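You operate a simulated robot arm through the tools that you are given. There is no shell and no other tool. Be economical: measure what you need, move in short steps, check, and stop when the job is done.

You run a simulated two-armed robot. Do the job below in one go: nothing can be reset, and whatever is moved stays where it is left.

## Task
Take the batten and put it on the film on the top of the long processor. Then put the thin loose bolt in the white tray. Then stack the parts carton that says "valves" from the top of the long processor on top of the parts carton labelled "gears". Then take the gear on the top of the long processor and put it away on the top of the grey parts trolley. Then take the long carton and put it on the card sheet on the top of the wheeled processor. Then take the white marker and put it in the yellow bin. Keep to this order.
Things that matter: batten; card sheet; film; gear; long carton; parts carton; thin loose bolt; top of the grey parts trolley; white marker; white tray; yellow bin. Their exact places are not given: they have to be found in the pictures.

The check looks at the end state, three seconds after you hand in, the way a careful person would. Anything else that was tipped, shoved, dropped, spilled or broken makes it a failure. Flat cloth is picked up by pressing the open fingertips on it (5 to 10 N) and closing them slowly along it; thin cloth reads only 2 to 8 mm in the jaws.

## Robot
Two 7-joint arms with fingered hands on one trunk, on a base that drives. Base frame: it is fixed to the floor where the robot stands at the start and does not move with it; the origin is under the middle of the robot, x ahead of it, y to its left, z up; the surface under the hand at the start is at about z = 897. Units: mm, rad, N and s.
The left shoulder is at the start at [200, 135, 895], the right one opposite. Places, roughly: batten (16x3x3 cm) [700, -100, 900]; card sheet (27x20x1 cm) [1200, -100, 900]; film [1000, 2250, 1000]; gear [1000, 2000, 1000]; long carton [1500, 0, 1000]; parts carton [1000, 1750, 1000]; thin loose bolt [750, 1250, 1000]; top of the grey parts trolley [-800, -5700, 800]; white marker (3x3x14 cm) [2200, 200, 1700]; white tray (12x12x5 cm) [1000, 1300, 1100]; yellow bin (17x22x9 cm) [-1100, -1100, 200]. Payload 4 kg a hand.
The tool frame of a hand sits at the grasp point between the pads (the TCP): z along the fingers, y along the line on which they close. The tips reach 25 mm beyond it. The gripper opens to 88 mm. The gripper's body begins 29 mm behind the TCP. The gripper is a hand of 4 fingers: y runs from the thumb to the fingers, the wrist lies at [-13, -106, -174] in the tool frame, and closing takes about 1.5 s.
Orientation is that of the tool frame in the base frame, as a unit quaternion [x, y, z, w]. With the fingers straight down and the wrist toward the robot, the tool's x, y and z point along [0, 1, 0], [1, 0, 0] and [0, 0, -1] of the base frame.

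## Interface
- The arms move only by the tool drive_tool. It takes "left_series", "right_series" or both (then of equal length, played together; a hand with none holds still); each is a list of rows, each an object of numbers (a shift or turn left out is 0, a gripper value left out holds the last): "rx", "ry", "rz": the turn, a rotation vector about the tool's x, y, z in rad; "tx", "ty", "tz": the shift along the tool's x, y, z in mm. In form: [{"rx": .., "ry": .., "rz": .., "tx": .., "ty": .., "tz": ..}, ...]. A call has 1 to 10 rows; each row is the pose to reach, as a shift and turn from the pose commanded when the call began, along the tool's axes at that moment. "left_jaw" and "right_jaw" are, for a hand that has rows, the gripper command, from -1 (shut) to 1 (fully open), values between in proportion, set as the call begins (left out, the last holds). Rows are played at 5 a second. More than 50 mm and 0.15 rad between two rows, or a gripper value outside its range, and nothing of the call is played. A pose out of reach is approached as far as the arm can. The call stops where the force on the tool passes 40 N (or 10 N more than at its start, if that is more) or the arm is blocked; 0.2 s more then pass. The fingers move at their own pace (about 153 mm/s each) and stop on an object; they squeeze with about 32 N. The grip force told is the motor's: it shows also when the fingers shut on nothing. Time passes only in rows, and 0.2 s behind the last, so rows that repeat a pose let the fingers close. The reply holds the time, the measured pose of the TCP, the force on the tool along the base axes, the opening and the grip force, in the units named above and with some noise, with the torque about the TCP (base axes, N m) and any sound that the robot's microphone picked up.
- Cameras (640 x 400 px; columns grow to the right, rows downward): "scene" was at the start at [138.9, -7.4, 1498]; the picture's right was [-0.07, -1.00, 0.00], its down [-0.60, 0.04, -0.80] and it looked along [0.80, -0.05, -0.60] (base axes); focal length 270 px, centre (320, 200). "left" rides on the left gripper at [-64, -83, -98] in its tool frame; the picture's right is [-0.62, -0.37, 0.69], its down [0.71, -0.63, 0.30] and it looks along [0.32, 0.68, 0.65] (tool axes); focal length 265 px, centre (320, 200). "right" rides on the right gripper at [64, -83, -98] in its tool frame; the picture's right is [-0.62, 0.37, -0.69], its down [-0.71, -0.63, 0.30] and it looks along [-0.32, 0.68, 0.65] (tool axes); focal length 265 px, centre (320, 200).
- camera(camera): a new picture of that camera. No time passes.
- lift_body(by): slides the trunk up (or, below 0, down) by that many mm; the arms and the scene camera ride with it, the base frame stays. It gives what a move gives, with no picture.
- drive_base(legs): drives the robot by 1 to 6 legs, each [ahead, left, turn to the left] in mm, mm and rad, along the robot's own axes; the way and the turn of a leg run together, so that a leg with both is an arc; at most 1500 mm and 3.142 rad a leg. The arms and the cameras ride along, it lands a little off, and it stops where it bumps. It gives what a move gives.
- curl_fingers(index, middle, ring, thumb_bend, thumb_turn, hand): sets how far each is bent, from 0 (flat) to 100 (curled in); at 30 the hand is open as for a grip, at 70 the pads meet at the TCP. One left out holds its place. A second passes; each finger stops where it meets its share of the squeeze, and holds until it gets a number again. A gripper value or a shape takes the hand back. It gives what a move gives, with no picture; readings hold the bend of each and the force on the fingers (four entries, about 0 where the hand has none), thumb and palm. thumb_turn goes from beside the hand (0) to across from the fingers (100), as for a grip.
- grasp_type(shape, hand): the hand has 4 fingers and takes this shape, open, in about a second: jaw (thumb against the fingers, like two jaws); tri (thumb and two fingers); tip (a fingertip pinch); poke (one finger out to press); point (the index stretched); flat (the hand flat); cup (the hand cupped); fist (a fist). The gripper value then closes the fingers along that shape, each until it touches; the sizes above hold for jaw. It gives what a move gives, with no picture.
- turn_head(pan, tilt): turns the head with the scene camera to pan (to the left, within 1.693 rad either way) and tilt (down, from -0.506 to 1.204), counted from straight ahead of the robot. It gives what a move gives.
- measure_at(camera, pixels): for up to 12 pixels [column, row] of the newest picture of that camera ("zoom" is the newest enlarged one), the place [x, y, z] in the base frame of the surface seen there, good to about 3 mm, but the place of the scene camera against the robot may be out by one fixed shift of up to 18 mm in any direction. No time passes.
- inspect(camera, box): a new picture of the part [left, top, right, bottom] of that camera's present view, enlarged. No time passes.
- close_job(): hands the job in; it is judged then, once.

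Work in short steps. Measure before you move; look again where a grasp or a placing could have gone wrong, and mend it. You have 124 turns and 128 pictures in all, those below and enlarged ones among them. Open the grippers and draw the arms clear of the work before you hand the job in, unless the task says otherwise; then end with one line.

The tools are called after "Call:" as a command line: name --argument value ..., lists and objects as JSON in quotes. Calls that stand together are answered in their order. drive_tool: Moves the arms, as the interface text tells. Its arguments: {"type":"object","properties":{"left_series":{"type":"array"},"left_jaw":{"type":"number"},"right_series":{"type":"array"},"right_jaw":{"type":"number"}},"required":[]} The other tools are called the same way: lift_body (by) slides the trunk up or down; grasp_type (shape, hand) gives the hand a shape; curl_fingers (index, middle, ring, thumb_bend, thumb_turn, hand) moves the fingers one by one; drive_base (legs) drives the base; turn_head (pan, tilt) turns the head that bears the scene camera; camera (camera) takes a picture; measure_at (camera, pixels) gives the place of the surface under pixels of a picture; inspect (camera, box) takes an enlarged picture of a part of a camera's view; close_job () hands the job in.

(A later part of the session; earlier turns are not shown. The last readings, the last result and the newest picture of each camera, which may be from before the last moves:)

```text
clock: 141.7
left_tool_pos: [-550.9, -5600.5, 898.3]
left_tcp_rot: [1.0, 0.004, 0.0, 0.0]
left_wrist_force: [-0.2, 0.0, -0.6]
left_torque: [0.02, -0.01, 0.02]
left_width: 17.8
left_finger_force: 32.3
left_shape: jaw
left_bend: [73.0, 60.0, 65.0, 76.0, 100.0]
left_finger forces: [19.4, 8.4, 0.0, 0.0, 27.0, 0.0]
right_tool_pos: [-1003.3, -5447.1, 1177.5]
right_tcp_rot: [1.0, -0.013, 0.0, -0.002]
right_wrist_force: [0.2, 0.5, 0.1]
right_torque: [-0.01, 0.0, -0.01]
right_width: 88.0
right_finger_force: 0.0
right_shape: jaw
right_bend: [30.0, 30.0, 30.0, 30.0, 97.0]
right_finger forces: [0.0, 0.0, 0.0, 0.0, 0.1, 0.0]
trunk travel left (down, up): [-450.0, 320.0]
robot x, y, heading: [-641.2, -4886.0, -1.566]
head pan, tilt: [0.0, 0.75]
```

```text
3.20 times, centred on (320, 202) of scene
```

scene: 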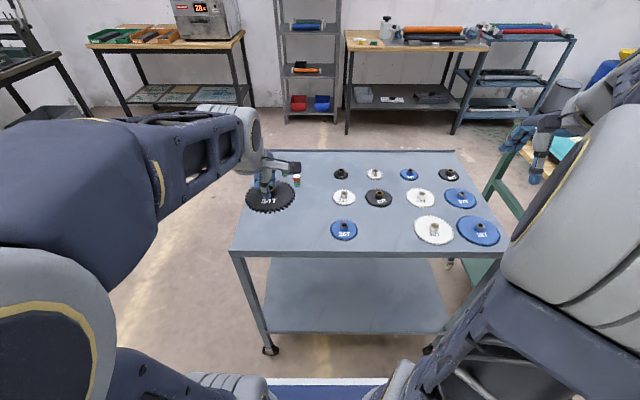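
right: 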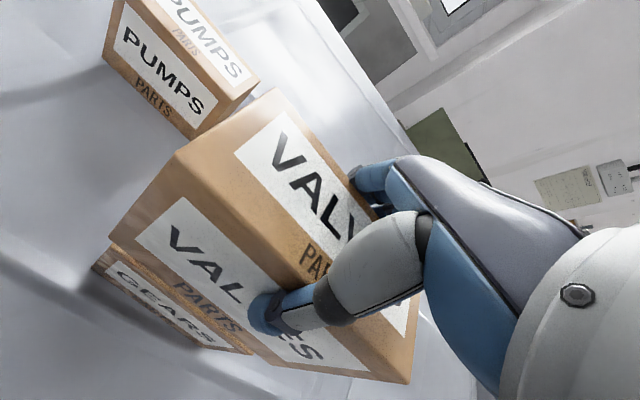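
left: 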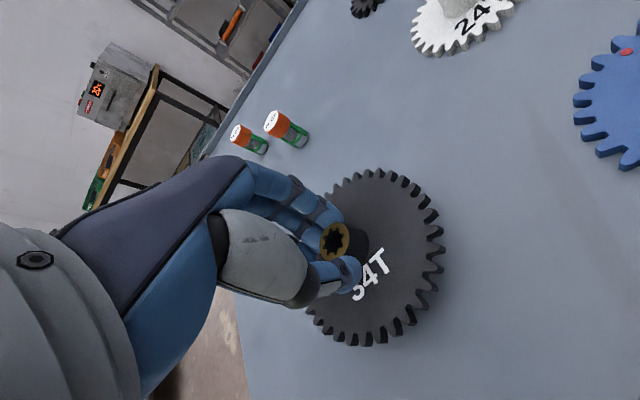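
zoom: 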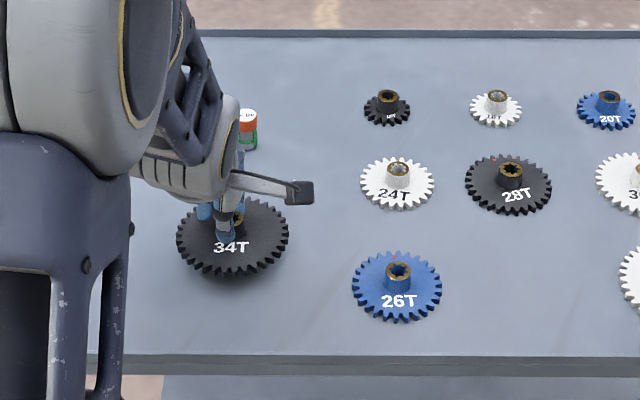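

Clear around. I lower the last 17 mm, open, and rise.

Call:
drive_tool --left_series '[{"tz": 10}, {"tz": 15}, {"tz": 17}]'

Call:
drive_tool --left_series '[{}, {}, {}, {}, {"tz": -15}, {"tz": -40}, {"tz": -85}, {"tz": -130}, {"tz": -170}]' --left_jaw 1

Call:
camera --camera "left"

```text
clock: 142.5
left_tool_pos: [-549.3, -5599.7, 879.3]
left_tcp_rot: [1.0, 0.005, -0.001, -0.001]
left_wrist_force: [-0.6, 0.1, -0.6]
left_torque: [-0.07, 0.0, 0.02]
left_width: 17.8
left_finger_force: 32.2
left_shape: jaw
left_bend: [74.0, 60.0, 65.0, 76.0, 100.0]
left_finger forces: [19.4, 8.7, 0.1, 0.1, 27.0, 0.0]
right_tool_pos: [-1004.7, -5446.7, 1178.3]
right_tcp_rot: [1.0, -0.013, -0.001, -0.003]
right_wrist_force: [0.9, -0.2, -0.2]
right_torque: [0.01, 0.01, 0.01]
right_width: 87.7
right_finger_force: 0.1
right_shape: jaw
right_bend: [30.0, 30.0, 30.0, 30.0, 97.0]
right_finger forces: [0.1, 0.0, 0.0, 0.0, 0.0, 0.0]
trunk travel left (down, up): [-450.0, 320.0]
robot x, y, heading: [-643.1, -4886.9, -1.562]
head pan, tilt: [0.0, 0.75]
```

```text
clock: 144.5
left_tool_pos: [-549.3, -5599.5, 1050.4]
left_tcp_rot: [1.0, 0.004, 0.0, -0.002]
left_wrist_force: [0.2, 0.7, -0.8]
left_torque: [0.02, 0.0, 0.02]
left_width: 87.6
left_finger_force: 0.0
left_shape: jaw
left_bend: [30.0, 30.0, 30.0, 30.0, 98.0]
left_finger forces: [0.0, 0.1, 0.0, 0.1, 0.0, 0.0]
right_tool_pos: [-1005.7, -5446.6, 1177.3]
right_tcp_rot: [1.0, -0.014, 0.001, -0.003]
right_wrist_force: [-0.3, -0.6, -0.5]
right_torque: [0.03, 0.03, -0.01]
right_width: 88.2
right_finger_force: 0.1
right_shape: jaw
right_bend: [30.0, 30.0, 30.0, 30.0, 97.0]
right_finger forces: [0.1, 0.0, 0.1, 0.0, 0.0, 0.0]
trunk travel left (down, up): [-450.0, 320.0]
robot x, y, heading: [-642.7, -4887.3, -1.555]
head pan, tilt: [0.0, 0.75]
```

```text
56 pictures are left
```

left: 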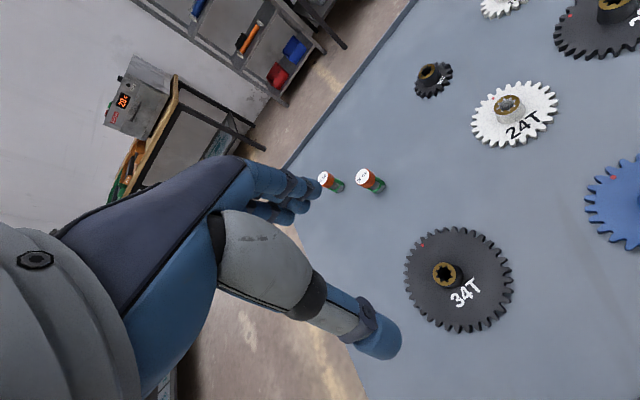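

The gear sits flat on the trolley. Next is the long carton on the wheeled processor's far end, so I tuck the hands in, back off, turn around and drive towards the processor's right side.

Call:
drive_tool --left_series '[{"tz": -30, "ty": -30}, {"tz": -60, "ty": -60}, {"tz": -90, "ty": -90}, {"tz": -120, "ty": -120}, {"tz": -130, "ty": -150}]'

Call:
drive_base --legs '[[-900, 0, 0], [0, 0, 3.13], [1000, -950, 0], [900, -940, 0]]'

Call:
turn_head --pan 0.0 --tilt 0.5

Call:
camera --camera "scene"

```text
clock: 145.7
left_tool_pos: [-551.5, -5449.6, 1180.8]
left_tcp_rot: [1.0, 0.004, -0.001, -0.001]
left_wrist_force: [-0.4, -0.2, -0.3]
left_torque: [0.01, 0.01, -0.01]
left_width: 87.6
left_finger_force: 0.1
left_shape: jaw
left_bend: [30.0, 30.0, 30.0, 30.0, 98.0]
left_finger forces: [0.0, 0.0, 0.1, 0.0, 0.0, 0.0]
right_tool_pos: [-1004.3, -5446.6, 1179.0]
right_tcp_rot: [1.0, -0.013, 0.0, -0.003]
right_wrist_force: [-0.2, -1.1, -0.5]
right_torque: [0.0, -0.02, 0.02]
right_width: 88.1
right_finger_force: 0.1
right_shape: jaw
right_bend: [30.0, 30.0, 30.0, 30.0, 97.0]
right_finger forces: [0.1, 0.0, 0.0, 0.2, 0.1, 0.0]
trunk travel left (down, up): [-450.0, 320.0]
robot x, y, heading: [-642.0, -4887.7, -1.559]
head pan, tilt: [0.0, 0.75]
```

```text
clock: 170.4
left_tool_pos: [1094.8, -1498.3, 1181.6]
left_tcp_rot: [-0.016, 1.0, -0.001, 0.0]
left_wrist_force: [-1.3, 0.5, 0.7]
left_torque: [0.01, 0.01, -0.02]
left_width: 87.9
left_finger_force: 0.0
left_shape: jaw
left_bend: [30.0, 30.0, 30.0, 30.0, 98.0]
left_finger forces: [0.0, 0.1, 0.1, 0.0, 0.1, 0.1]
right_tool_pos: [1548.4, -1493.8, 1177.2]
right_tcp_rot: [0.003, 1.0, -0.002, 0.0]
right_wrist_force: [-0.2, 1.1, 0.3]
right_torque: [0.01, 0.0, -0.03]
right_width: 88.1
right_finger_force: 0.0
right_shape: jaw
right_bend: [30.0, 30.0, 30.0, 30.0, 97.0]
right_finger forces: [0.0, 0.0, 0.1, 0.1, 0.0, 0.0]
trunk travel left (down, up): [-450.0, 320.0]
robot x, y, heading: [1193.5, -2058.8, 1.604]
head pan, tilt: [0.0, 0.75]
```

```text
clock: 171.2
left_tool_pos: [1095.7, -1498.4, 1181.5]
left_tcp_rot: [-0.016, 1.0, -0.002, -0.001]
left_wrist_force: [0.1, 0.0, 0.1]
left_torque: [0.01, -0.02, 0.0]
left_width: 87.3
left_finger_force: 0.1
left_shape: jaw
left_bend: [30.0, 30.0, 30.0, 30.0, 98.0]
left_finger forces: [0.0, 0.0, 0.1, 0.0, 0.0, 0.1]
right_tool_pos: [1548.5, -1493.1, 1178.0]
right_tcp_rot: [0.002, 1.0, -0.002, -0.001]
right_wrist_force: [0.8, 0.4, 0.2]
right_torque: [0.0, 0.01, 0.0]
right_width: 87.6
right_finger_force: 0.2
right_shape: jaw
right_bend: [30.0, 30.0, 30.0, 30.0, 97.0]
right_finger forces: [0.1, 0.0, 0.0, 0.1, 0.0, 0.1]
trunk travel left (down, up): [-450.0, 320.0]
robot x, y, heading: [1197.9, -2058.3, 1.601]
head pan, tilt: [0.0, 0.499]
```

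```text
55 pictures are left
```

scene: 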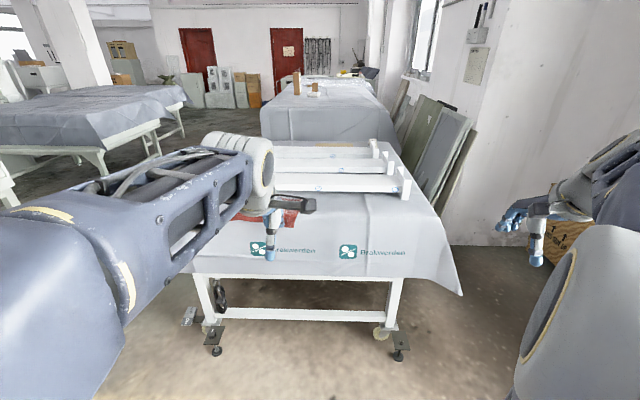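

I measure the processor's edges, the channels and the surroundings from this side.

Call:
measure_at --camera "scene" --pixels '[[330, 212], [408, 212], [350, 265], [458, 290], [435, 210], [400, 183], [375, 150], [385, 345], [400, 350], [340, 150], [425, 190], [560, 235]]'

Call:
turn_head --pan -0.7 --tilt 0.45

Call:
camera --camera "scene"

```text
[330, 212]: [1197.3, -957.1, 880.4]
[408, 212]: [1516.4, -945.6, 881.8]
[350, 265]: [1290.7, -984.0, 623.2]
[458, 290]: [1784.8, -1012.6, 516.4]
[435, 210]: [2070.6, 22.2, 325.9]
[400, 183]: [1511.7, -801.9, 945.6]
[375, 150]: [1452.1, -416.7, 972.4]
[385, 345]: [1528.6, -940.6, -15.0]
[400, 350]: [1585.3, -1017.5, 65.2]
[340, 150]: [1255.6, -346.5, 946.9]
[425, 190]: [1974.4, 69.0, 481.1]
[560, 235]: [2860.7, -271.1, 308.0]
```

```text
clock: 172.2
left_tool_pos: [1094.4, -1499.0, 1180.1]
left_tcp_rot: [-0.017, 1.0, -0.002, 0.0]
left_wrist_force: [-0.3, 0.7, -0.2]
left_torque: [-0.02, -0.02, 0.02]
left_width: 87.7
left_finger_force: 0.1
left_shape: jaw
left_bend: [30.0, 30.0, 30.0, 30.0, 98.0]
left_finger forces: [0.0, 0.0, 0.1, 0.0, 0.1, 0.0]
right_tool_pos: [1547.4, -1493.0, 1177.8]
right_tcp_rot: [0.003, 1.0, -0.003, 0.0]
right_wrist_force: [-0.1, -0.6, -0.1]
right_torque: [-0.01, 0.0, 0.0]
right_width: 87.9
right_finger_force: 0.1
right_shape: jaw
right_bend: [30.0, 30.0, 30.0, 30.0, 97.0]
right_finger forces: [0.0, 0.1, 0.0, 0.0, 0.0, 0.1]
trunk travel left (down, up): [-450.0, 320.0]
robot x, y, heading: [1198.1, -2059.5, 1.609]
head pan, tilt: [-0.7, 0.45]
```

```text
54 pictures are left
```

scene: 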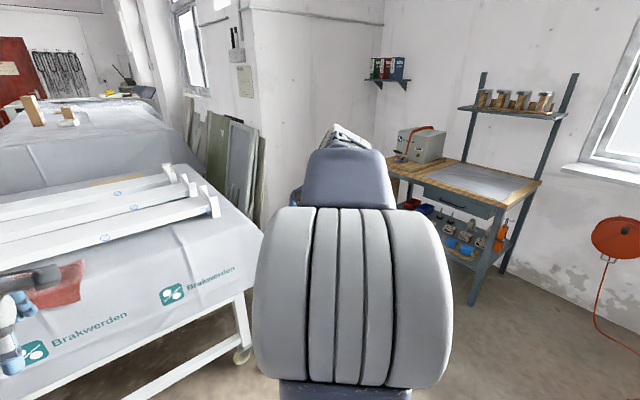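

The processor is too wide to reach across from here, so I must come in from its far end. I measure the bench and wall positions to see whether I fit there.

Call:
measure_at --camera "scene" --pixels '[[475, 295], [500, 220], [430, 185], [395, 165], [245, 300], [215, 200], [255, 230], [235, 90], [262, 180], [236, 40], [600, 330], [300, 180]]'

Call:
inspect --camera "scene" --box '[200, 10, 300, 120]'

```text
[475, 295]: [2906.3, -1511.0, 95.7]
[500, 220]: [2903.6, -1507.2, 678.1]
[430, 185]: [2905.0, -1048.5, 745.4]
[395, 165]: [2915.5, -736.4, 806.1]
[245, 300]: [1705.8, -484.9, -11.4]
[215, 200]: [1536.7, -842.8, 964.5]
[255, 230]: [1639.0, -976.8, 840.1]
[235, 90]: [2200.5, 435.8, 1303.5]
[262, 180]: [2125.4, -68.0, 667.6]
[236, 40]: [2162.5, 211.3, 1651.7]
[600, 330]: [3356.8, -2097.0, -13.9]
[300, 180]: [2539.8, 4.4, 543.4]
```

```text
3.64 times, centred on (250, 65) of scene
```

zoom: 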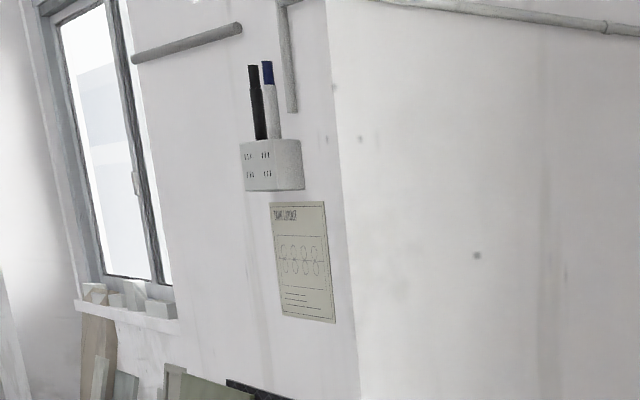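

The far end (x≈1640–1785 with hanging cloth) has about a metre of space before the bench at x≈2905. I drive right, turn to face −x, and slide in alongside the end.

Call:
drive_base --legs '[[0, -1050, 0], [0, 0, 1.537], [0, -1500, 0]]'

Call:
turn_head --pan -0.3 --tilt 0.6

Call:
camera --camera "scene"

```text
clock: 188.4
left_tool_pos: [1682.1, -596.5, 1179.6]
left_tcp_rot: [0.708, -0.706, 0.001, -0.002]
left_wrist_force: [-0.2, -0.1, 0.5]
left_torque: [-0.01, 0.01, 0.02]
left_width: 87.9
left_finger_force: 0.1
left_shape: jaw
left_bend: [30.0, 30.0, 30.0, 30.0, 98.0]
left_finger forces: [0.0, 0.0, 0.0, 0.0, 0.0, 0.0]
right_tool_pos: [1688.7, -144.3, 1177.3]
right_tcp_rot: [-0.695, 0.719, -0.001, 0.002]
right_wrist_force: [-0.1, 0.4, 0.4]
right_torque: [-0.01, 0.0, 0.02]
right_width: 87.7
right_finger_force: 0.1
right_shape: jaw
right_bend: [30.0, 30.0, 30.0, 30.0, 97.0]
right_finger forces: [0.0, 0.0, 0.0, 0.1, 0.1, 0.0]
trunk travel left (down, up): [-450.0, 320.0]
robot x, y, heading: [2241.6, -507.3, -3.137]
head pan, tilt: [-0.7, 0.45]
```

```text
clock: 189.3
left_tool_pos: [1681.7, -598.4, 1180.8]
left_tcp_rot: [0.708, -0.706, 0.001, -0.002]
left_wrist_force: [-0.8, 0.0, 0.8]
left_torque: [-0.02, 0.0, 0.02]
left_width: 87.6
left_finger_force: 0.1
left_shape: jaw
left_bend: [30.0, 30.0, 30.0, 30.0, 98.0]
left_finger forces: [0.0, 0.0, 0.0, 0.1, 0.0, 0.0]
right_tool_pos: [1688.1, -144.6, 1177.2]
right_tcp_rot: [-0.695, 0.719, -0.002, 0.001]
right_wrist_force: [0.4, 0.2, -0.4]
right_torque: [-0.01, -0.03, 0.0]
right_width: 87.7
right_finger_force: 0.1
right_shape: jaw
right_bend: [30.0, 30.0, 30.0, 30.0, 97.0]
right_finger forces: [0.0, 0.0, 0.0, 0.1, 0.1, 0.0]
trunk travel left (down, up): [-450.0, 320.0]
robot x, y, heading: [2241.5, -509.7, -3.137]
head pan, tilt: [-0.3, 0.6]
```

```text
52 pictures are left
```

scene: 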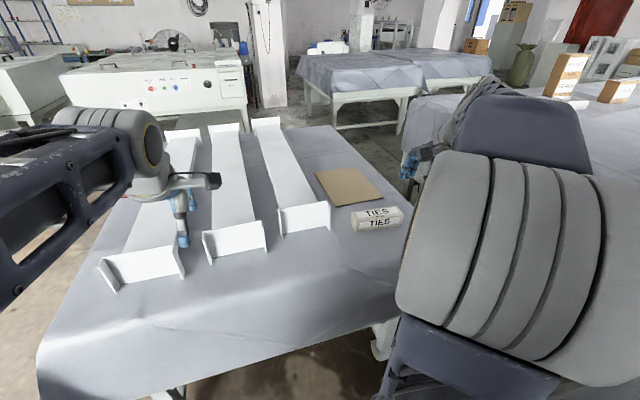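

The TIES carton is at (377,219) and the card at (350,185). I zoom in and measure both.

Call:
inspect --camera "scene" --box '[260, 130, 420, 250]'

Call:
measure_at --camera "zoom" --pixels '[[368, 345], [460, 312], [550, 290], [375, 385], [560, 325], [230, 155], [375, 140], [285, 300], [470, 250], [275, 330], [540, 310], [300, 370]]'

Call:
camera --camera "right"

```text
3.33 times, centred on (340, 190) of scene
```

zoom: 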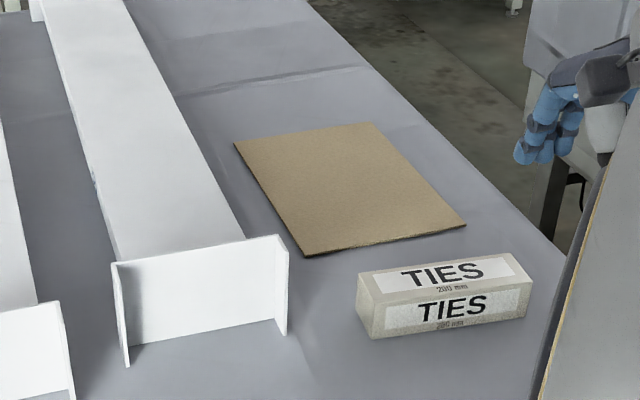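

```text
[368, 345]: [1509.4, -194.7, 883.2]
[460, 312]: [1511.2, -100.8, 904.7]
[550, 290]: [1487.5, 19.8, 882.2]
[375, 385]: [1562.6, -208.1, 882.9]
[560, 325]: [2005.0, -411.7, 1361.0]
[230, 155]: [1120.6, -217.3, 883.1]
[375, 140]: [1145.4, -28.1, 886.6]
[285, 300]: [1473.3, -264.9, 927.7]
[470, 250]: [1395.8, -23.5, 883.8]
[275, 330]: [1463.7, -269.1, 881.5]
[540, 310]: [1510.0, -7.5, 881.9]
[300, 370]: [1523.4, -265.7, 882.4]
```

```text
50 pictures are left
```

right: 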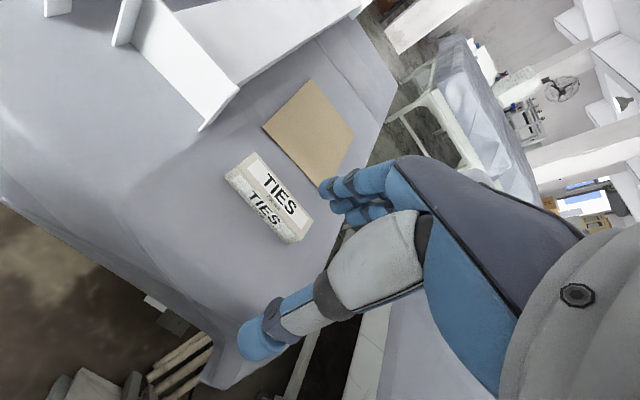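

I measure the carton and card with the right camera.

Call:
measure_at --camera "right" --pixels '[[255, 155], [311, 213], [282, 195], [238, 168], [300, 230], [230, 180], [288, 240], [310, 82], [264, 127], [354, 135], [326, 183], [262, 260]]'

Call:
inspect --camera "right" --box '[210, 130, 340, 260]'

```text
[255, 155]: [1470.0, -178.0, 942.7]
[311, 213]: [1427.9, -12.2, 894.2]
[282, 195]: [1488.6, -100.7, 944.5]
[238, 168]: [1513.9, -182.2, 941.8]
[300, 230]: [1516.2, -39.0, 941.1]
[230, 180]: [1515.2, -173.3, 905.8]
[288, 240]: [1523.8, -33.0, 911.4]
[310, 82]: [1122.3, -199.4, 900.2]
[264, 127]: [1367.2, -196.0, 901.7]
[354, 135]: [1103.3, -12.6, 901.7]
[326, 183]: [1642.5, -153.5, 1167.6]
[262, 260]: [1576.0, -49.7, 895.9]
```

```text
3.08 times, centred on (275, 195) of right
```

zoom: 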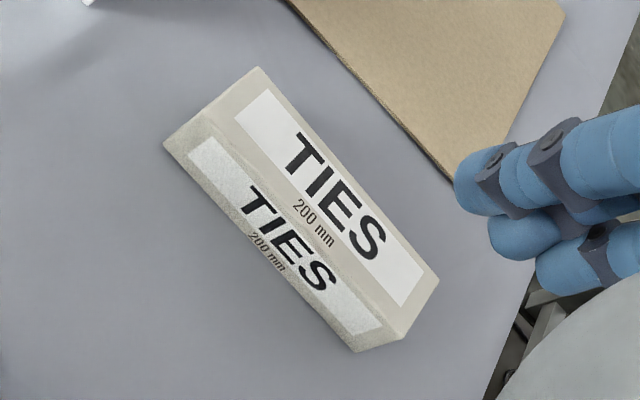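

The carton spans x 1465–1518, y −185…−25, top 943; the card spans x 1103–1365, y −200…−12. I move the base a little closer and right.

Call:
lift_body --by 50

Call:
drive_base --legs '[[100, -75, -0.003]]'

Call:
camera --camera "right"

```text
clock: 190.2
left_tool_pos: [1682.0, -597.0, 1230.3]
left_tcp_rot: [0.708, -0.707, 0.001, -0.001]
left_wrist_force: [1.5, -0.2, 0.1]
left_torque: [-0.01, 0.0, -0.01]
left_width: 87.7
left_finger_force: 0.1
left_shape: jaw
left_bend: [30.0, 30.0, 30.0, 30.0, 98.0]
left_finger forces: [0.0, 0.0, 0.1, 0.0, 0.0, 0.0]
right_tool_pos: [1688.3, -144.3, 1227.9]
right_tcp_rot: [-0.694, 0.72, -0.002, 0.001]
right_wrist_force: [-0.4, -0.9, -0.7]
right_torque: [0.0, 0.0, 0.05]
right_width: 88.0
right_finger_force: 0.1
right_shape: jaw
right_bend: [30.0, 30.0, 30.0, 30.0, 97.0]
right_finger forces: [0.1, 0.1, 0.0, 0.0, 0.0, 0.0]
trunk travel left (down, up): [-500.0, 270.0]
robot x, y, heading: [2245.4, -507.8, -3.135]
head pan, tilt: [-0.3, 0.6]
```

```text
clock: 191.5
left_tool_pos: [1580.7, -519.8, 1230.5]
left_tcp_rot: [-0.706, 0.708, -0.001, 0.002]
left_wrist_force: [0.6, 0.3, 0.4]
left_torque: [0.0, 0.0, 0.01]
left_width: 87.8
left_finger_force: 0.1
left_shape: jaw
left_bend: [30.0, 30.0, 30.0, 30.0, 98.0]
left_finger forces: [0.0, 0.0, 0.1, 0.1, 0.0, 0.0]
right_tool_pos: [1591.1, -66.8, 1228.1]
right_tcp_rot: [-0.693, 0.721, -0.002, 0.003]
right_wrist_force: [-0.3, 0.1, 0.5]
right_torque: [0.02, 0.05, 0.0]
right_width: 87.7
right_finger_force: 0.1
right_shape: jaw
right_bend: [30.0, 30.0, 30.0, 30.0, 97.0]
right_finger forces: [0.0, 0.1, 0.0, 0.0, 0.1, 0.1]
trunk travel left (down, up): [-500.0, 270.0]
robot x, y, heading: [2144.3, -435.5, 3.14]
head pan, tilt: [-0.3, 0.6]
```

```text
48 pictures are left
```

right: 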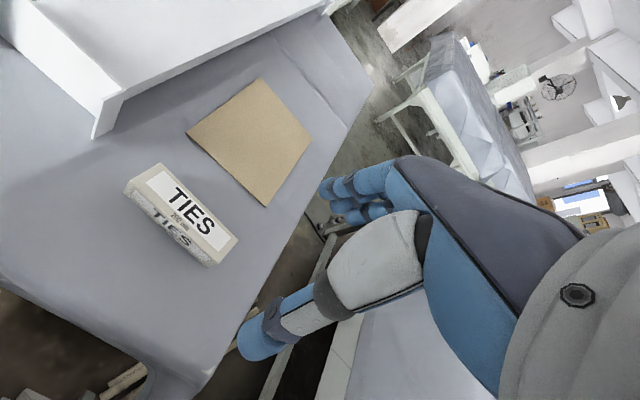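

I bring the right hand over the carton at (1491,−105), z≈1015.

Call:
drive_tool --right_series '[{"tx": 10, "ty": 25, "tz": 25}, {"tx": 20, "ty": 50, "tz": 50}, {"tx": 30, "ty": 75, "tz": 80}, {"tx": 42, "ty": 98, "tz": 110}, {"tx": 42, "ty": 98, "tz": 150}, {"tx": 42, "ty": 98, "tz": 190}, {"tx": 42, "ty": 98, "tz": 213}]' --right_jaw 1

Call:
camera --camera "right"

```text
clock: 193.1
left_tool_pos: [1581.7, -520.5, 1230.9]
left_tcp_rot: [-0.706, 0.708, -0.001, 0.001]
left_wrist_force: [-0.2, -0.7, 0.1]
left_torque: [-0.01, -0.02, 0.02]
left_width: 87.7
left_finger_force: 0.0
left_shape: jaw
left_bend: [30.0, 30.0, 30.0, 30.0, 98.0]
left_finger forces: [0.0, 0.0, 0.1, 0.1, 0.0, 0.1]
right_tool_pos: [1491.5, -105.3, 1014.2]
right_tcp_rot: [-0.693, 0.721, -0.003, 0.001]
right_wrist_force: [0.2, 0.4, 0.2]
right_torque: [0.01, 0.01, 0.01]
right_width: 87.9
right_finger_force: 0.0
right_shape: jaw
right_bend: [30.0, 30.0, 30.0, 30.0, 97.0]
right_finger forces: [0.0, 0.0, 0.1, 0.0, 0.0, 0.1]
trunk travel left (down, up): [-500.0, 270.0]
robot x, y, heading: [2141.3, -437.8, 3.134]
head pan, tilt: [-0.3, 0.6]
```

```text
47 pictures are left
```

right: 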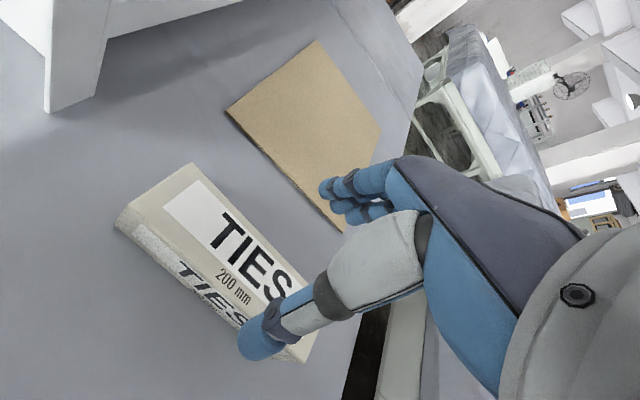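

Call:
measure_at --camera "right" --pixels '[[190, 167], [122, 207], [235, 205], [280, 248], [165, 243], [228, 292], [318, 45], [230, 110], [345, 232], [380, 135], [300, 350], [90, 300]]'

```text
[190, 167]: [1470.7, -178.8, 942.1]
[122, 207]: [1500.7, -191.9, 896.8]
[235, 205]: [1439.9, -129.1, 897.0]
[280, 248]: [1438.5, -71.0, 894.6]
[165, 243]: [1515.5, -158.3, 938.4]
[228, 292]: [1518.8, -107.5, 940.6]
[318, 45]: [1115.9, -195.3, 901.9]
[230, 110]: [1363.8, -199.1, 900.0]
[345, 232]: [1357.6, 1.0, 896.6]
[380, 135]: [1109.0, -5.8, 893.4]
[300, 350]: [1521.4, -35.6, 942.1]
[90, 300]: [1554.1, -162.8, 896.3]
```

The carton centre is (1495,−107), aligned with the hand. I descend to TCP z≈930 and close.

Call:
drive_tool --right_series '[{"ty": -3, "tz": 30}, {"ty": -3, "tz": 60}, {"ty": -3, "tz": 84}]'

Call:
drive_tool --right_series '[{}, {}, {}, {}, {}, {}, {}, {}]' --right_jaw -1

Call:
drive_tool --right_series '[{"tz": -10}, {"tz": -30}, {"tz": -60}]'

Call:
camera --camera "right"

```text
clock: 193.9
left_tool_pos: [1581.3, -520.9, 1231.4]
left_tcp_rot: [-0.707, 0.708, -0.001, 0.002]
left_wrist_force: [0.2, 0.1, 0.2]
left_torque: [0.03, -0.03, 0.02]
left_width: 87.5
left_finger_force: 0.0
left_shape: jaw
left_bend: [30.0, 30.0, 30.0, 30.0, 98.0]
left_finger forces: [0.0, 0.0, 0.0, 0.0, 0.0, 0.1]
right_tool_pos: [1496.6, -105.8, 930.6]
right_tcp_rot: [-0.693, 0.721, -0.002, 0.002]
right_wrist_force: [0.0, 1.1, -0.8]
right_torque: [0.04, 0.01, 0.01]
right_width: 88.0
right_finger_force: 0.1
right_shape: jaw
right_bend: [30.0, 30.0, 30.0, 30.0, 97.0]
right_finger forces: [0.0, 0.0, 0.0, 0.0, 0.0, 0.0]
trunk travel left (down, up): [-500.0, 270.0]
robot x, y, heading: [2143.4, -436.2, 3.141]
head pan, tilt: [-0.3, 0.6]
```

```text
clock: 195.7
left_tool_pos: [1581.0, -519.5, 1230.9]
left_tcp_rot: [-0.707, 0.707, -0.001, 0.002]
left_wrist_force: [0.0, 0.7, -0.1]
left_torque: [0.02, -0.01, 0.0]
left_width: 87.7
left_finger_force: 0.1
left_shape: jaw
left_bend: [30.0, 30.0, 30.0, 30.0, 98.0]
left_finger forces: [0.0, 0.0, 0.1, 0.1, 0.0, 0.0]
right_tool_pos: [1495.6, -105.4, 929.7]
right_tcp_rot: [-0.693, 0.721, -0.002, 0.002]
right_wrist_force: [0.5, 0.6, -0.7]
right_torque: [-0.02, -0.01, -0.01]
right_width: 43.8
right_finger_force: 31.6
right_shape: jaw
right_bend: [74.0, 44.0, 42.0, 71.0, 100.0]
right_finger forces: [16.4, 8.8, 4.1, 0.0, 29.1, 0.1]
trunk travel left (down, up): [-500.0, 270.0]
robot x, y, heading: [2146.9, -434.4, 3.136]
head pan, tilt: [-0.3, 0.6]
```

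```text
clock: 196.5
left_tool_pos: [1582.6, -519.9, 1230.4]
left_tcp_rot: [-0.707, 0.707, -0.001, 0.001]
left_wrist_force: [-0.7, -0.4, -0.3]
left_torque: [-0.03, 0.02, -0.02]
left_width: 87.4
left_finger_force: 0.0
left_shape: jaw
left_bend: [30.0, 30.0, 30.0, 30.0, 98.0]
left_finger forces: [0.1, 0.1, 0.0, 0.0, 0.0, 0.0]
right_tool_pos: [1494.9, -105.4, 989.8]
right_tcp_rot: [-0.692, 0.722, -0.003, 0.002]
right_wrist_force: [0.3, 0.6, -2.7]
right_torque: [0.01, 0.0, -0.01]
right_width: 43.8
right_finger_force: 32.1
right_shape: jaw
right_bend: [74.0, 44.0, 42.0, 71.0, 100.0]
right_finger forces: [16.4, 8.8, 4.0, 0.0, 29.2, 0.1]
trunk travel left (down, up): [-500.0, 270.0]
robot x, y, heading: [2142.9, -433.1, 3.142]
head pan, tilt: [-0.3, 0.6]
```

```text
46 pictures are left
```

right: 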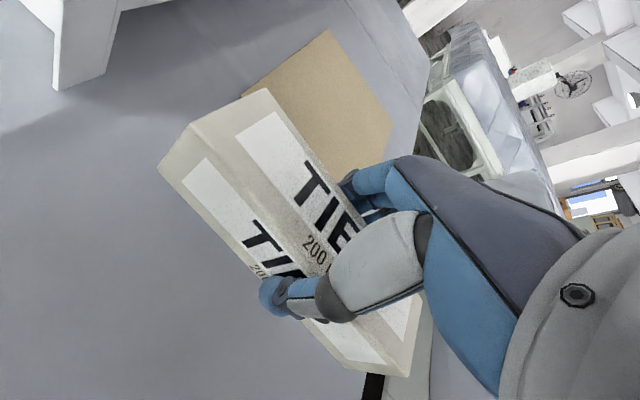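

The carton is held. I carry it 257 mm forward over the card's centre at (1238,−104) and down near it.

Call:
drive_tool --right_series '[{"tx": 2, "ty": 43}, {"tx": 4, "ty": 86}, {"tx": 6, "ty": 129}, {"tx": 8, "ty": 172}, {"tx": 9, "ty": 215}, {"tx": 10, "ty": 257}, {"tx": 10, "ty": 257, "tz": 25}, {"tx": 10, "ty": 257, "tz": 45}]'

Call:
camera --camera "right"

Call:
inspect --camera "scene" --box '[220, 120, 440, 260]'

```text
clock: 198.3
left_tool_pos: [1580.7, -519.3, 1231.3]
left_tcp_rot: [-0.707, 0.707, -0.001, 0.001]
left_wrist_force: [0.4, 0.6, 0.6]
left_torque: [0.01, -0.01, -0.01]
left_width: 88.0
left_finger_force: 0.0
left_shape: jaw
left_bend: [30.0, 30.0, 30.0, 30.0, 98.0]
left_finger forces: [0.0, 0.0, 0.0, 0.0, 0.0, 0.0]
right_tool_pos: [1237.7, -104.4, 943.2]
right_tcp_rot: [-0.693, 0.721, -0.003, 0.001]
right_wrist_force: [0.7, -0.1, -1.6]
right_torque: [-0.03, 0.01, 0.04]
right_width: 43.6
right_finger_force: 32.3
right_shape: jaw
right_bend: [74.0, 44.0, 42.0, 71.0, 99.0]
right_finger forces: [16.5, 8.8, 4.0, 0.0, 29.3, 0.0]
trunk travel left (down, up): [-500.0, 270.0]
robot x, y, heading: [2147.4, -430.9, 3.143]
head pan, tilt: [-0.3, 0.6]
```

```text
45 pictures are left
```

right: 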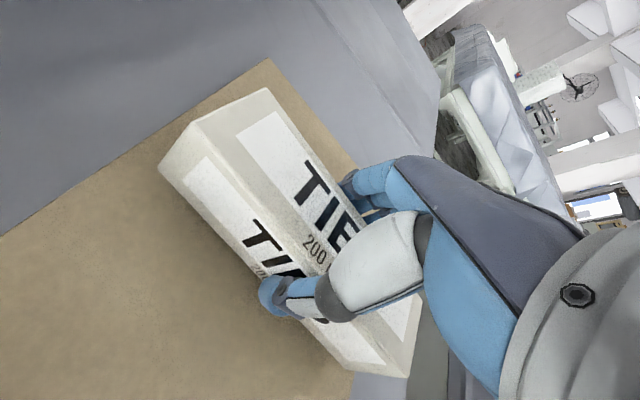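

```text
2.86 times, centred on (330, 190) of scene
```

zoom: 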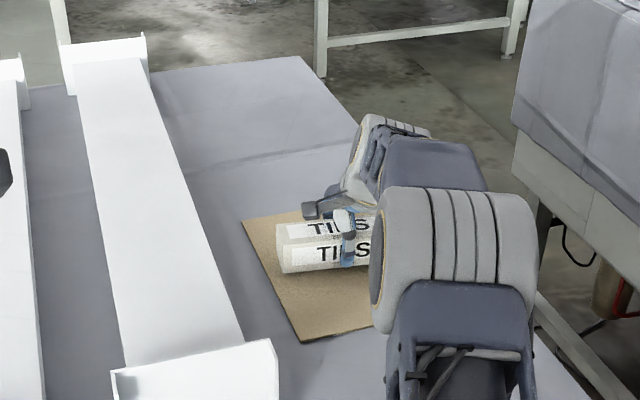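

The carton looks close to the card's right edge in the hand view, so I measure the edges.

Call:
measure_at --camera "right" --pixels '[[345, 385], [370, 392], [405, 372], [340, 355], [350, 375], [165, 168], [150, 160], [100, 300], [268, 70]]'

```text
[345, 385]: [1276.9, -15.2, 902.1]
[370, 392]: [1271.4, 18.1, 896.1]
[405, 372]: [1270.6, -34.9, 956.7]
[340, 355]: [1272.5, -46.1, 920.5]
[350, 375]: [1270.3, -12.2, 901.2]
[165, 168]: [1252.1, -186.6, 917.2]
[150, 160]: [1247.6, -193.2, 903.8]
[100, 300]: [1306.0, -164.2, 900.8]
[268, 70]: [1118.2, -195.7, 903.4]
```

The carton lies within the card (y −187…−33 against −198…−12). I lower 9 mm, release and rise.

Call:
drive_tool --right_series '[{"tz": 5}, {"tz": 8}, {"tz": 9}]'

Call:
drive_tool --right_series '[{}, {}, {}, {}, {"tz": -15}, {"tz": -45}, {"tz": -80}, {"tz": -100, "ty": -35}, {"tz": -125, "ty": -75}, {"tz": -150, "ty": -115}]' --right_jaw 1

Call:
camera --camera "right"

```text
clock: 199.1
left_tool_pos: [1580.7, -520.7, 1230.5]
left_tcp_rot: [-0.706, 0.708, -0.002, 0.002]
left_wrist_force: [0.5, -0.3, 0.4]
left_torque: [-0.01, 0.02, 0.02]
left_width: 87.9
left_finger_force: 0.1
left_shape: jaw
left_bend: [30.0, 30.0, 30.0, 30.0, 98.0]
left_finger forces: [0.1, 0.1, 0.1, 0.0, 0.1, 0.1]
right_tool_pos: [1238.4, -105.0, 934.6]
right_tcp_rot: [-0.692, 0.722, -0.002, 0.002]
right_wrist_force: [-0.5, 0.5, -1.0]
right_torque: [0.0, -0.03, -0.02]
right_width: 43.3
right_finger_force: 31.8
right_shape: jaw
right_bend: [74.0, 44.0, 42.0, 71.0, 99.0]
right_finger forces: [16.7, 8.8, 4.0, 0.1, 29.5, 0.1]
trunk travel left (down, up): [-500.0, 270.0]
robot x, y, heading: [2141.4, -433.5, 3.145]
head pan, tilt: [-0.3, 0.6]
```

```text
clock: 201.3
left_tool_pos: [1580.8, -518.7, 1230.1]
left_tcp_rot: [-0.706, 0.708, -0.001, 0.001]
left_wrist_force: [-0.3, 0.0, -0.8]
left_torque: [0.02, -0.01, -0.02]
left_width: 87.9
left_finger_force: 0.0
left_shape: jaw
left_bend: [30.0, 30.0, 30.0, 30.0, 98.0]
left_finger forces: [0.0, 0.0, 0.0, 0.0, 0.0, 0.0]
right_tool_pos: [1353.1, -109.9, 1085.2]
right_tcp_rot: [-0.694, 0.72, -0.004, 0.002]
right_wrist_force: [0.1, 0.7, 0.0]
right_torque: [0.01, -0.01, 0.02]
right_width: 87.7
right_finger_force: 0.0
right_shape: jaw
right_bend: [30.0, 30.0, 30.0, 30.0, 98.0]
right_finger forces: [0.0, 0.0, 0.0, 0.0, 0.0, 0.1]
trunk travel left (down, up): [-500.0, 270.0]
robot x, y, heading: [2146.3, -435.8, 3.14]
head pan, tilt: [-0.3, 0.6]
```

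```text
43 pictures are left
```

right: 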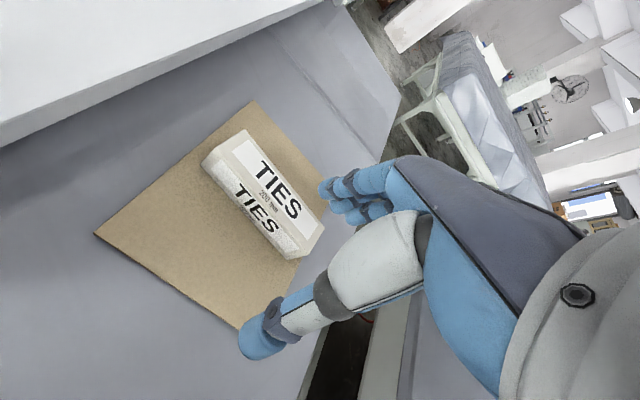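

The carton rests on the card. Now the white marker: I look at its wall holder from here, to the robot's right.

Call:
turn_head --pan -1.5 --tilt 0.1

Call:
camera --camera "scene"

```text
clock: 202.7
left_tool_pos: [1582.2, -518.7, 1230.3]
left_tcp_rot: [-0.707, 0.707, -0.002, 0.001]
left_wrist_force: [-0.3, 0.3, -0.4]
left_torque: [0.0, 0.03, 0.02]
left_width: 87.9
left_finger_force: 0.1
left_shape: jaw
left_bend: [30.0, 30.0, 30.0, 30.0, 98.0]
left_finger forces: [0.0, 0.0, 0.1, 0.0, 0.1, 0.0]
right_tool_pos: [1352.3, -110.1, 1085.2]
right_tcp_rot: [-0.693, 0.721, -0.002, 0.001]
right_wrist_force: [0.0, -0.1, 0.4]
right_torque: [0.0, 0.01, -0.04]
right_width: 87.7
right_finger_force: 0.0
right_shape: jaw
right_bend: [30.0, 30.0, 30.0, 30.0, 98.0]
right_finger forces: [0.1, 0.1, 0.0, 0.0, 0.0, 0.0]
trunk travel left (down, up): [-500.0, 270.0]
robot x, y, heading: [2144.2, -436.2, 3.138]
head pan, tilt: [-1.499, 0.099]
```

```text
42 pictures are left
```

scene: 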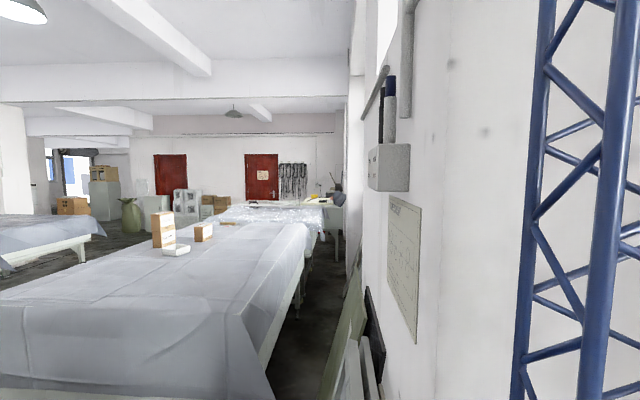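

The white marker with the blue cap is at (390,95), nearest to me in the holder at (390,165). I zoom and measure.

Call:
inspect --camera "scene" --box '[340, 60, 440, 210]'

Call:
measure_at --camera "zoom" --pixels '[[330, 70], [330, 130], [330, 215], [290, 100], [285, 200], [320, 240], [280, 260], [370, 260], [320, 340], [440, 200], [440, 300], [300, 60]]'

Call:
measure_at --camera "scene" --pixels '[[390, 78], [390, 115], [380, 120], [372, 165], [400, 165], [365, 360], [350, 370], [440, 300], [430, 150], [395, 148], [378, 300], [335, 390]]'

```text
2.67 times, centred on (390, 135) of scene
```

zoom: 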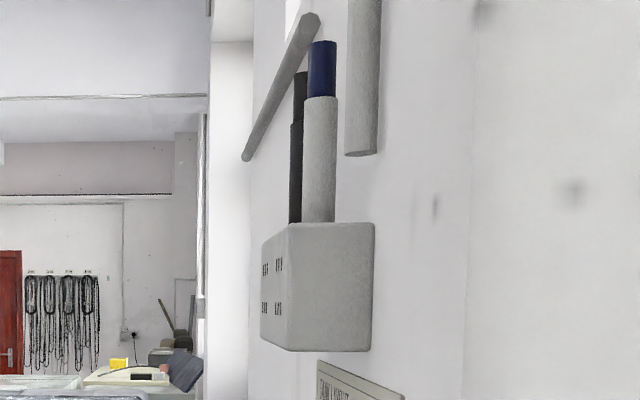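

```text
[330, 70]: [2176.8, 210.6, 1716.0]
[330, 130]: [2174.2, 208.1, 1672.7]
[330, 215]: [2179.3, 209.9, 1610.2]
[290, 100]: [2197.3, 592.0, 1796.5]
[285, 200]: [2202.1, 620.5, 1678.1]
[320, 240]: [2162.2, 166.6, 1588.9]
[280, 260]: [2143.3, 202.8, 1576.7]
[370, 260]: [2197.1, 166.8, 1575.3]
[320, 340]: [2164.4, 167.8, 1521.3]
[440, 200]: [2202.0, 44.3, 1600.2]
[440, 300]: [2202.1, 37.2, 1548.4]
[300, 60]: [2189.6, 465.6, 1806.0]
```

```text
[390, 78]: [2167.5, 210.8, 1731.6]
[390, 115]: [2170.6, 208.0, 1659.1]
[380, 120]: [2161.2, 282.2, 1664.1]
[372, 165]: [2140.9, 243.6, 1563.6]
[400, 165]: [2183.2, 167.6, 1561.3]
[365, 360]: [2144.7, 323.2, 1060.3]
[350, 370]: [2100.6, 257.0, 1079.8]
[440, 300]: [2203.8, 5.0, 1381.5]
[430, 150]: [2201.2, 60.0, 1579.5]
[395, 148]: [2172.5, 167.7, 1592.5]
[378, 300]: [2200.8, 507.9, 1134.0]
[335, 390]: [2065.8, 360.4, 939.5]
```

The white marker's centre is at about (2159,219), exposed z 1605–1749, with the black one 70 mm further along and the wall at x≈2193. I'll take it with the left hand, fingers pointing +x and closing along y, the robot facing +y. First I tuck the right hand in, then move to open floor to turn.

Call:
drive_tool --right_series '[{"ty": -40, "tz": -20}, {"ty": -80, "tz": -40}, {"ty": -120, "tz": -60}, {"ty": -160, "tz": -80}, {"ty": -200, "tz": -100}]'

Call:
drive_base --legs '[[-100, 0, 0], [0, 1150, 0], [0, 0, -1.568]]'

```text
clock: 203.9
left_tool_pos: [1580.8, -519.2, 1231.3]
left_tcp_rot: [-0.706, 0.708, -0.001, 0.001]
left_wrist_force: [-0.1, -0.1, 0.2]
left_torque: [0.02, -0.02, -0.03]
left_width: 87.7
left_finger_force: 0.0
left_shape: jaw
left_bend: [30.0, 30.0, 30.0, 30.0, 98.0]
left_finger forces: [0.0, 0.0, 0.0, 0.0, 0.1, 0.0]
right_tool_pos: [1551.9, -118.6, 1186.9]
right_tcp_rot: [-0.693, 0.721, -0.002, 0.001]
right_wrist_force: [0.3, 0.4, -0.6]
right_torque: [0.0, -0.01, -0.03]
right_width: 87.6
right_finger_force: 0.1
right_shape: jaw
right_bend: [30.0, 30.0, 30.0, 30.0, 98.0]
right_finger forces: [0.0, 0.0, 0.0, 0.1, 0.1, 0.0]
trunk travel left (down, up): [-500.0, 270.0]
robot x, y, heading: [2144.0, -436.5, 3.137]
head pan, tilt: [-1.499, 0.099]
```

```text
clock: 214.3
left_tool_pos: [2158.7, -1012.2, 1230.7]
left_tcp_rot: [0.005, 1.0, -0.001, 0.0]
left_wrist_force: [-0.7, -0.6, -0.6]
left_torque: [0.02, 0.01, 0.01]
left_width: 87.5
left_finger_force: 0.0
left_shape: jaw
left_bend: [30.0, 30.0, 30.0, 30.0, 98.0]
left_finger forces: [0.0, 0.1, 0.0, 0.1, 0.1, 0.0]
right_tool_pos: [2559.7, -985.8, 1186.4]
right_tcp_rot: [0.025, 1.0, -0.003, 0.0]
right_wrist_force: [-0.1, 0.2, 0.2]
right_torque: [-0.01, 0.0, -0.01]
right_width: 87.6
right_finger_force: 0.1
right_shape: jaw
right_bend: [30.0, 30.0, 30.0, 30.0, 98.0]
right_finger forces: [0.0, 0.0, 0.0, 0.0, 0.0, 0.1]
trunk travel left (down, up): [-500.0, 270.0]
robot x, y, heading: [2236.0, -1576.4, 1.556]
head pan, tilt: [-1.499, 0.099]
```

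I shift 206 mm left to x≈2030, raise the trunk fully, fold the right hand back, and roll the left hand so its fingers point right.

Call:
drive_base --legs '[[0, 206, 0.015]]'

Call:
lift_body --by 265

Call:
drive_tool --left_series '[{"ry": -0.15, "tx": -8, "ty": 10, "tz": -15}, {"ry": -0.3, "tx": -16, "ty": 20, "tz": -30}, {"ry": -0.45, "tx": -24, "ty": 30, "tz": -45}, {"ry": -0.6, "tx": -32, "ty": 40, "tz": -60}, {"ry": -0.75, "tx": -40, "ty": 50, "tz": -75}, {"ry": -0.9, "tx": -48, "ty": 65, "tz": -90}, {"ry": -1.05, "tx": -56, "ty": 80, "tz": -105}, {"ry": -1.2, "tx": -66, "ty": 95, "tz": -125}, {"ry": -1.35, "tx": -76, "ty": 110, "tz": -145}, {"ry": -1.5, "tx": -87, "ty": 125, "tz": -165}]' --right_series '[{"tx": -15, "ty": -22}, {"tx": -30, "ty": -44}, {"tx": -45, "ty": -66}, {"tx": -60, "ty": -90}, {"tx": -75, "ty": -112}, {"tx": -90, "ty": -135}, {"tx": -105, "ty": -158}, {"tx": -120, "ty": -180}, {"tx": -135, "ty": -205}, {"tx": -150, "ty": -230}]'

```text
clock: 215.9
left_tool_pos: [1943.6, -1013.0, 1230.9]
left_tcp_rot: [0.0, 1.0, -0.002, 0.0]
left_wrist_force: [-0.8, 0.6, 0.2]
left_torque: [0.0, 0.01, 0.01]
left_width: 87.6
left_finger_force: 0.0
left_shape: jaw
left_bend: [30.0, 30.0, 30.0, 30.0, 98.0]
left_finger forces: [0.1, 0.0, 0.0, 0.0, 0.0, 0.0]
right_tool_pos: [2346.5, -980.9, 1187.2]
right_tcp_rot: [0.017, 1.0, -0.003, 0.0]
right_wrist_force: [0.2, -0.5, 0.0]
right_torque: [-0.03, 0.01, 0.02]
right_width: 87.6
right_finger_force: 0.1
right_shape: jaw
right_bend: [30.0, 30.0, 30.0, 30.0, 98.0]
right_finger forces: [0.1, 0.0, 0.1, 0.0, 0.1, 0.0]
trunk travel left (down, up): [-500.0, 270.0]
robot x, y, heading: [2036.2, -1575.4, 1.574]
head pan, tilt: [-1.499, 0.099]
```

```text
clock: 218.6
left_tool_pos: [1945.2, -1011.8, 1495.9]
left_tcp_rot: [-0.002, 1.0, -0.001, 0.0]
left_wrist_force: [0.2, 0.3, -1.4]
left_torque: [0.0, 0.0, 0.01]
left_width: 87.8
left_finger_force: 0.1
left_shape: jaw
left_bend: [30.0, 30.0, 30.0, 30.0, 98.0]
left_finger forces: [0.0, 0.1, 0.1, 0.0, 0.0, 0.1]
right_tool_pos: [2347.3, -980.8, 1452.0]
right_tcp_rot: [0.017, 1.0, -0.003, -0.001]
right_wrist_force: [0.6, -0.2, -0.4]
right_torque: [-0.03, -0.02, 0.0]
right_width: 87.8
right_finger_force: 0.1
right_shape: jaw
right_bend: [30.0, 30.0, 30.0, 30.0, 98.0]
right_finger forces: [0.0, 0.0, 0.0, 0.0, 0.1, 0.0]
trunk travel left (down, up): [-765.0, 5.0]
robot x, y, heading: [2031.8, -1574.4, 1.574]
head pan, tilt: [-1.499, 0.099]
```

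```text
clock: 220.8
left_tool_pos: [2030.6, -886.8, 1662.2]
left_tcp_rot: [-0.002, 0.731, 0.0, 0.682]
left_wrist_force: [0.0, -0.2, -0.6]
left_torque: [-0.01, 0.03, 0.0]
left_width: 87.9
left_finger_force: 0.1
left_shape: jaw
left_bend: [30.0, 30.0, 30.0, 30.0, 98.0]
left_finger forces: [0.1, 0.1, 0.0, 0.0, 0.0, 0.0]
right_tool_pos: [2487.5, -1216.2, 1452.4]
right_tcp_rot: [0.017, 1.0, -0.003, 0.0]
right_wrist_force: [0.3, 1.1, 0.0]
right_torque: [0.01, 0.0, 0.07]
right_width: 87.7
right_finger_force: 0.1
right_shape: jaw
right_bend: [30.0, 30.0, 30.0, 30.0, 98.0]
right_finger forces: [0.0, 0.0, 0.0, 0.0, 0.0, 0.0]
trunk travel left (down, up): [-765.0, 5.0]
robot x, y, heading: [2030.8, -1576.7, 1.578]
head pan, tilt: [-1.499, 0.099]
```

The pose was reached. I finish the roll and drive forward most of the way, then look.

Call:
drive_tool --left_series '[{"ry": -0.071}]'

Call:
drive_base --legs '[[960, 0, -0.005]]'

Call:
turn_head --pan -0.1 --tilt 0.35

Call:
camera --camera "scene"

Call:
camera --camera "left"

```text
clock: 221.2
left_tool_pos: [2031.8, -887.2, 1660.8]
left_tcp_rot: [-0.001, 0.706, 0.0, 0.708]
left_wrist_force: [0.1, -0.3, 0.3]
left_torque: [0.0, 0.03, 0.0]
left_width: 87.7
left_finger_force: 0.0
left_shape: jaw
left_bend: [30.0, 30.0, 30.0, 30.0, 98.0]
left_finger forces: [0.0, 0.0, 0.0, 0.1, 0.1, 0.0]
right_tool_pos: [2489.6, -1216.7, 1452.3]
right_tcp_rot: [0.017, 1.0, -0.003, 0.0]
right_wrist_force: [0.5, -0.1, -0.8]
right_torque: [0.05, 0.01, -0.01]
right_width: 87.6
right_finger_force: 0.0
right_shape: jaw
right_bend: [30.0, 30.0, 30.0, 30.0, 98.0]
right_finger forces: [0.1, 0.1, 0.0, 0.1, 0.0, 0.0]
trunk travel left (down, up): [-765.0, 5.0]
robot x, y, heading: [2032.3, -1575.2, 1.572]
head pan, tilt: [-1.499, 0.099]
```

```text
clock: 226.2
left_tool_pos: [2045.8, 75.7, 1659.7]
left_tcp_rot: [0.003, 0.708, -0.005, 0.707]
left_wrist_force: [0.5, 0.1, -0.2]
left_torque: [0.0, -0.02, 0.02]
left_width: 87.7
left_finger_force: 0.0
left_shape: jaw
left_bend: [30.0, 30.0, 30.0, 30.0, 98.0]
left_finger forces: [0.0, 0.0, 0.1, 0.0, 0.0, 0.1]
right_tool_pos: [2497.3, -260.3, 1453.3]
right_tcp_rot: [0.025, 1.0, -0.003, 0.0]
right_wrist_force: [0.1, 0.1, 1.6]
right_torque: [0.02, -0.01, 0.0]
right_width: 87.8
right_finger_force: 0.1
right_shape: jaw
right_bend: [30.0, 30.0, 30.0, 30.0, 98.0]
right_finger forces: [0.1, 0.0, 0.0, 0.0, 0.0, 0.1]
trunk travel left (down, up): [-765.0, 5.0]
robot x, y, heading: [2039.0, -612.7, 1.561]
head pan, tilt: [-1.499, 0.099]
```

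```text
clock: 227.8
left_tool_pos: [2046.1, 75.8, 1661.3]
left_tcp_rot: [0.003, 0.707, -0.006, 0.707]
left_wrist_force: [-0.3, -0.2, -0.5]
left_torque: [0.0, 0.02, -0.02]
left_width: 87.7
left_finger_force: 0.0
left_shape: jaw
left_bend: [30.0, 30.0, 30.0, 30.0, 98.0]
left_finger forces: [0.0, 0.0, 0.0, 0.1, 0.1, 0.2]
right_tool_pos: [2497.8, -260.5, 1453.2]
right_tcp_rot: [0.025, 1.0, -0.004, 0.0]
right_wrist_force: [-0.7, -0.4, 0.3]
right_torque: [0.02, 0.02, 0.03]
right_width: 87.7
right_finger_force: 0.1
right_shape: jaw
right_bend: [30.0, 30.0, 30.0, 30.0, 98.0]
right_finger forces: [0.0, 0.0, 0.0, 0.0, 0.0, 0.0]
trunk travel left (down, up): [-765.0, 5.0]
robot x, y, heading: [2037.8, -614.3, 1.557]
head pan, tilt: [-0.099, 0.351]
```

```text
40 pictures are left
```

scene: 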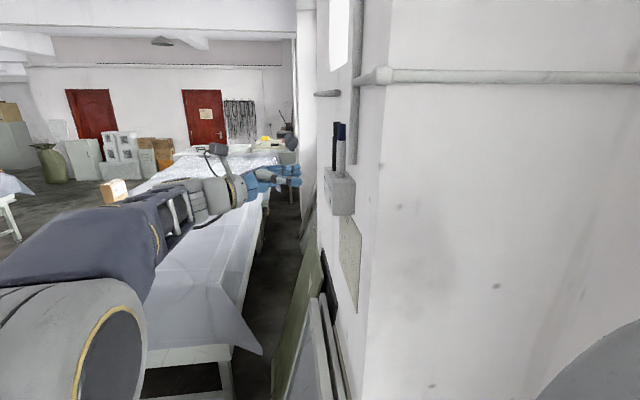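

```text
39 pictures are left
```

left: 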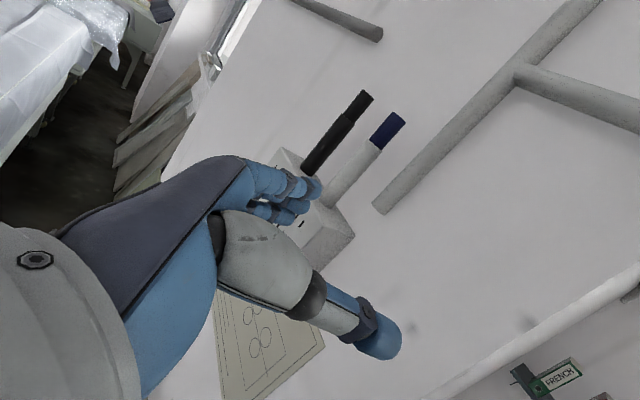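

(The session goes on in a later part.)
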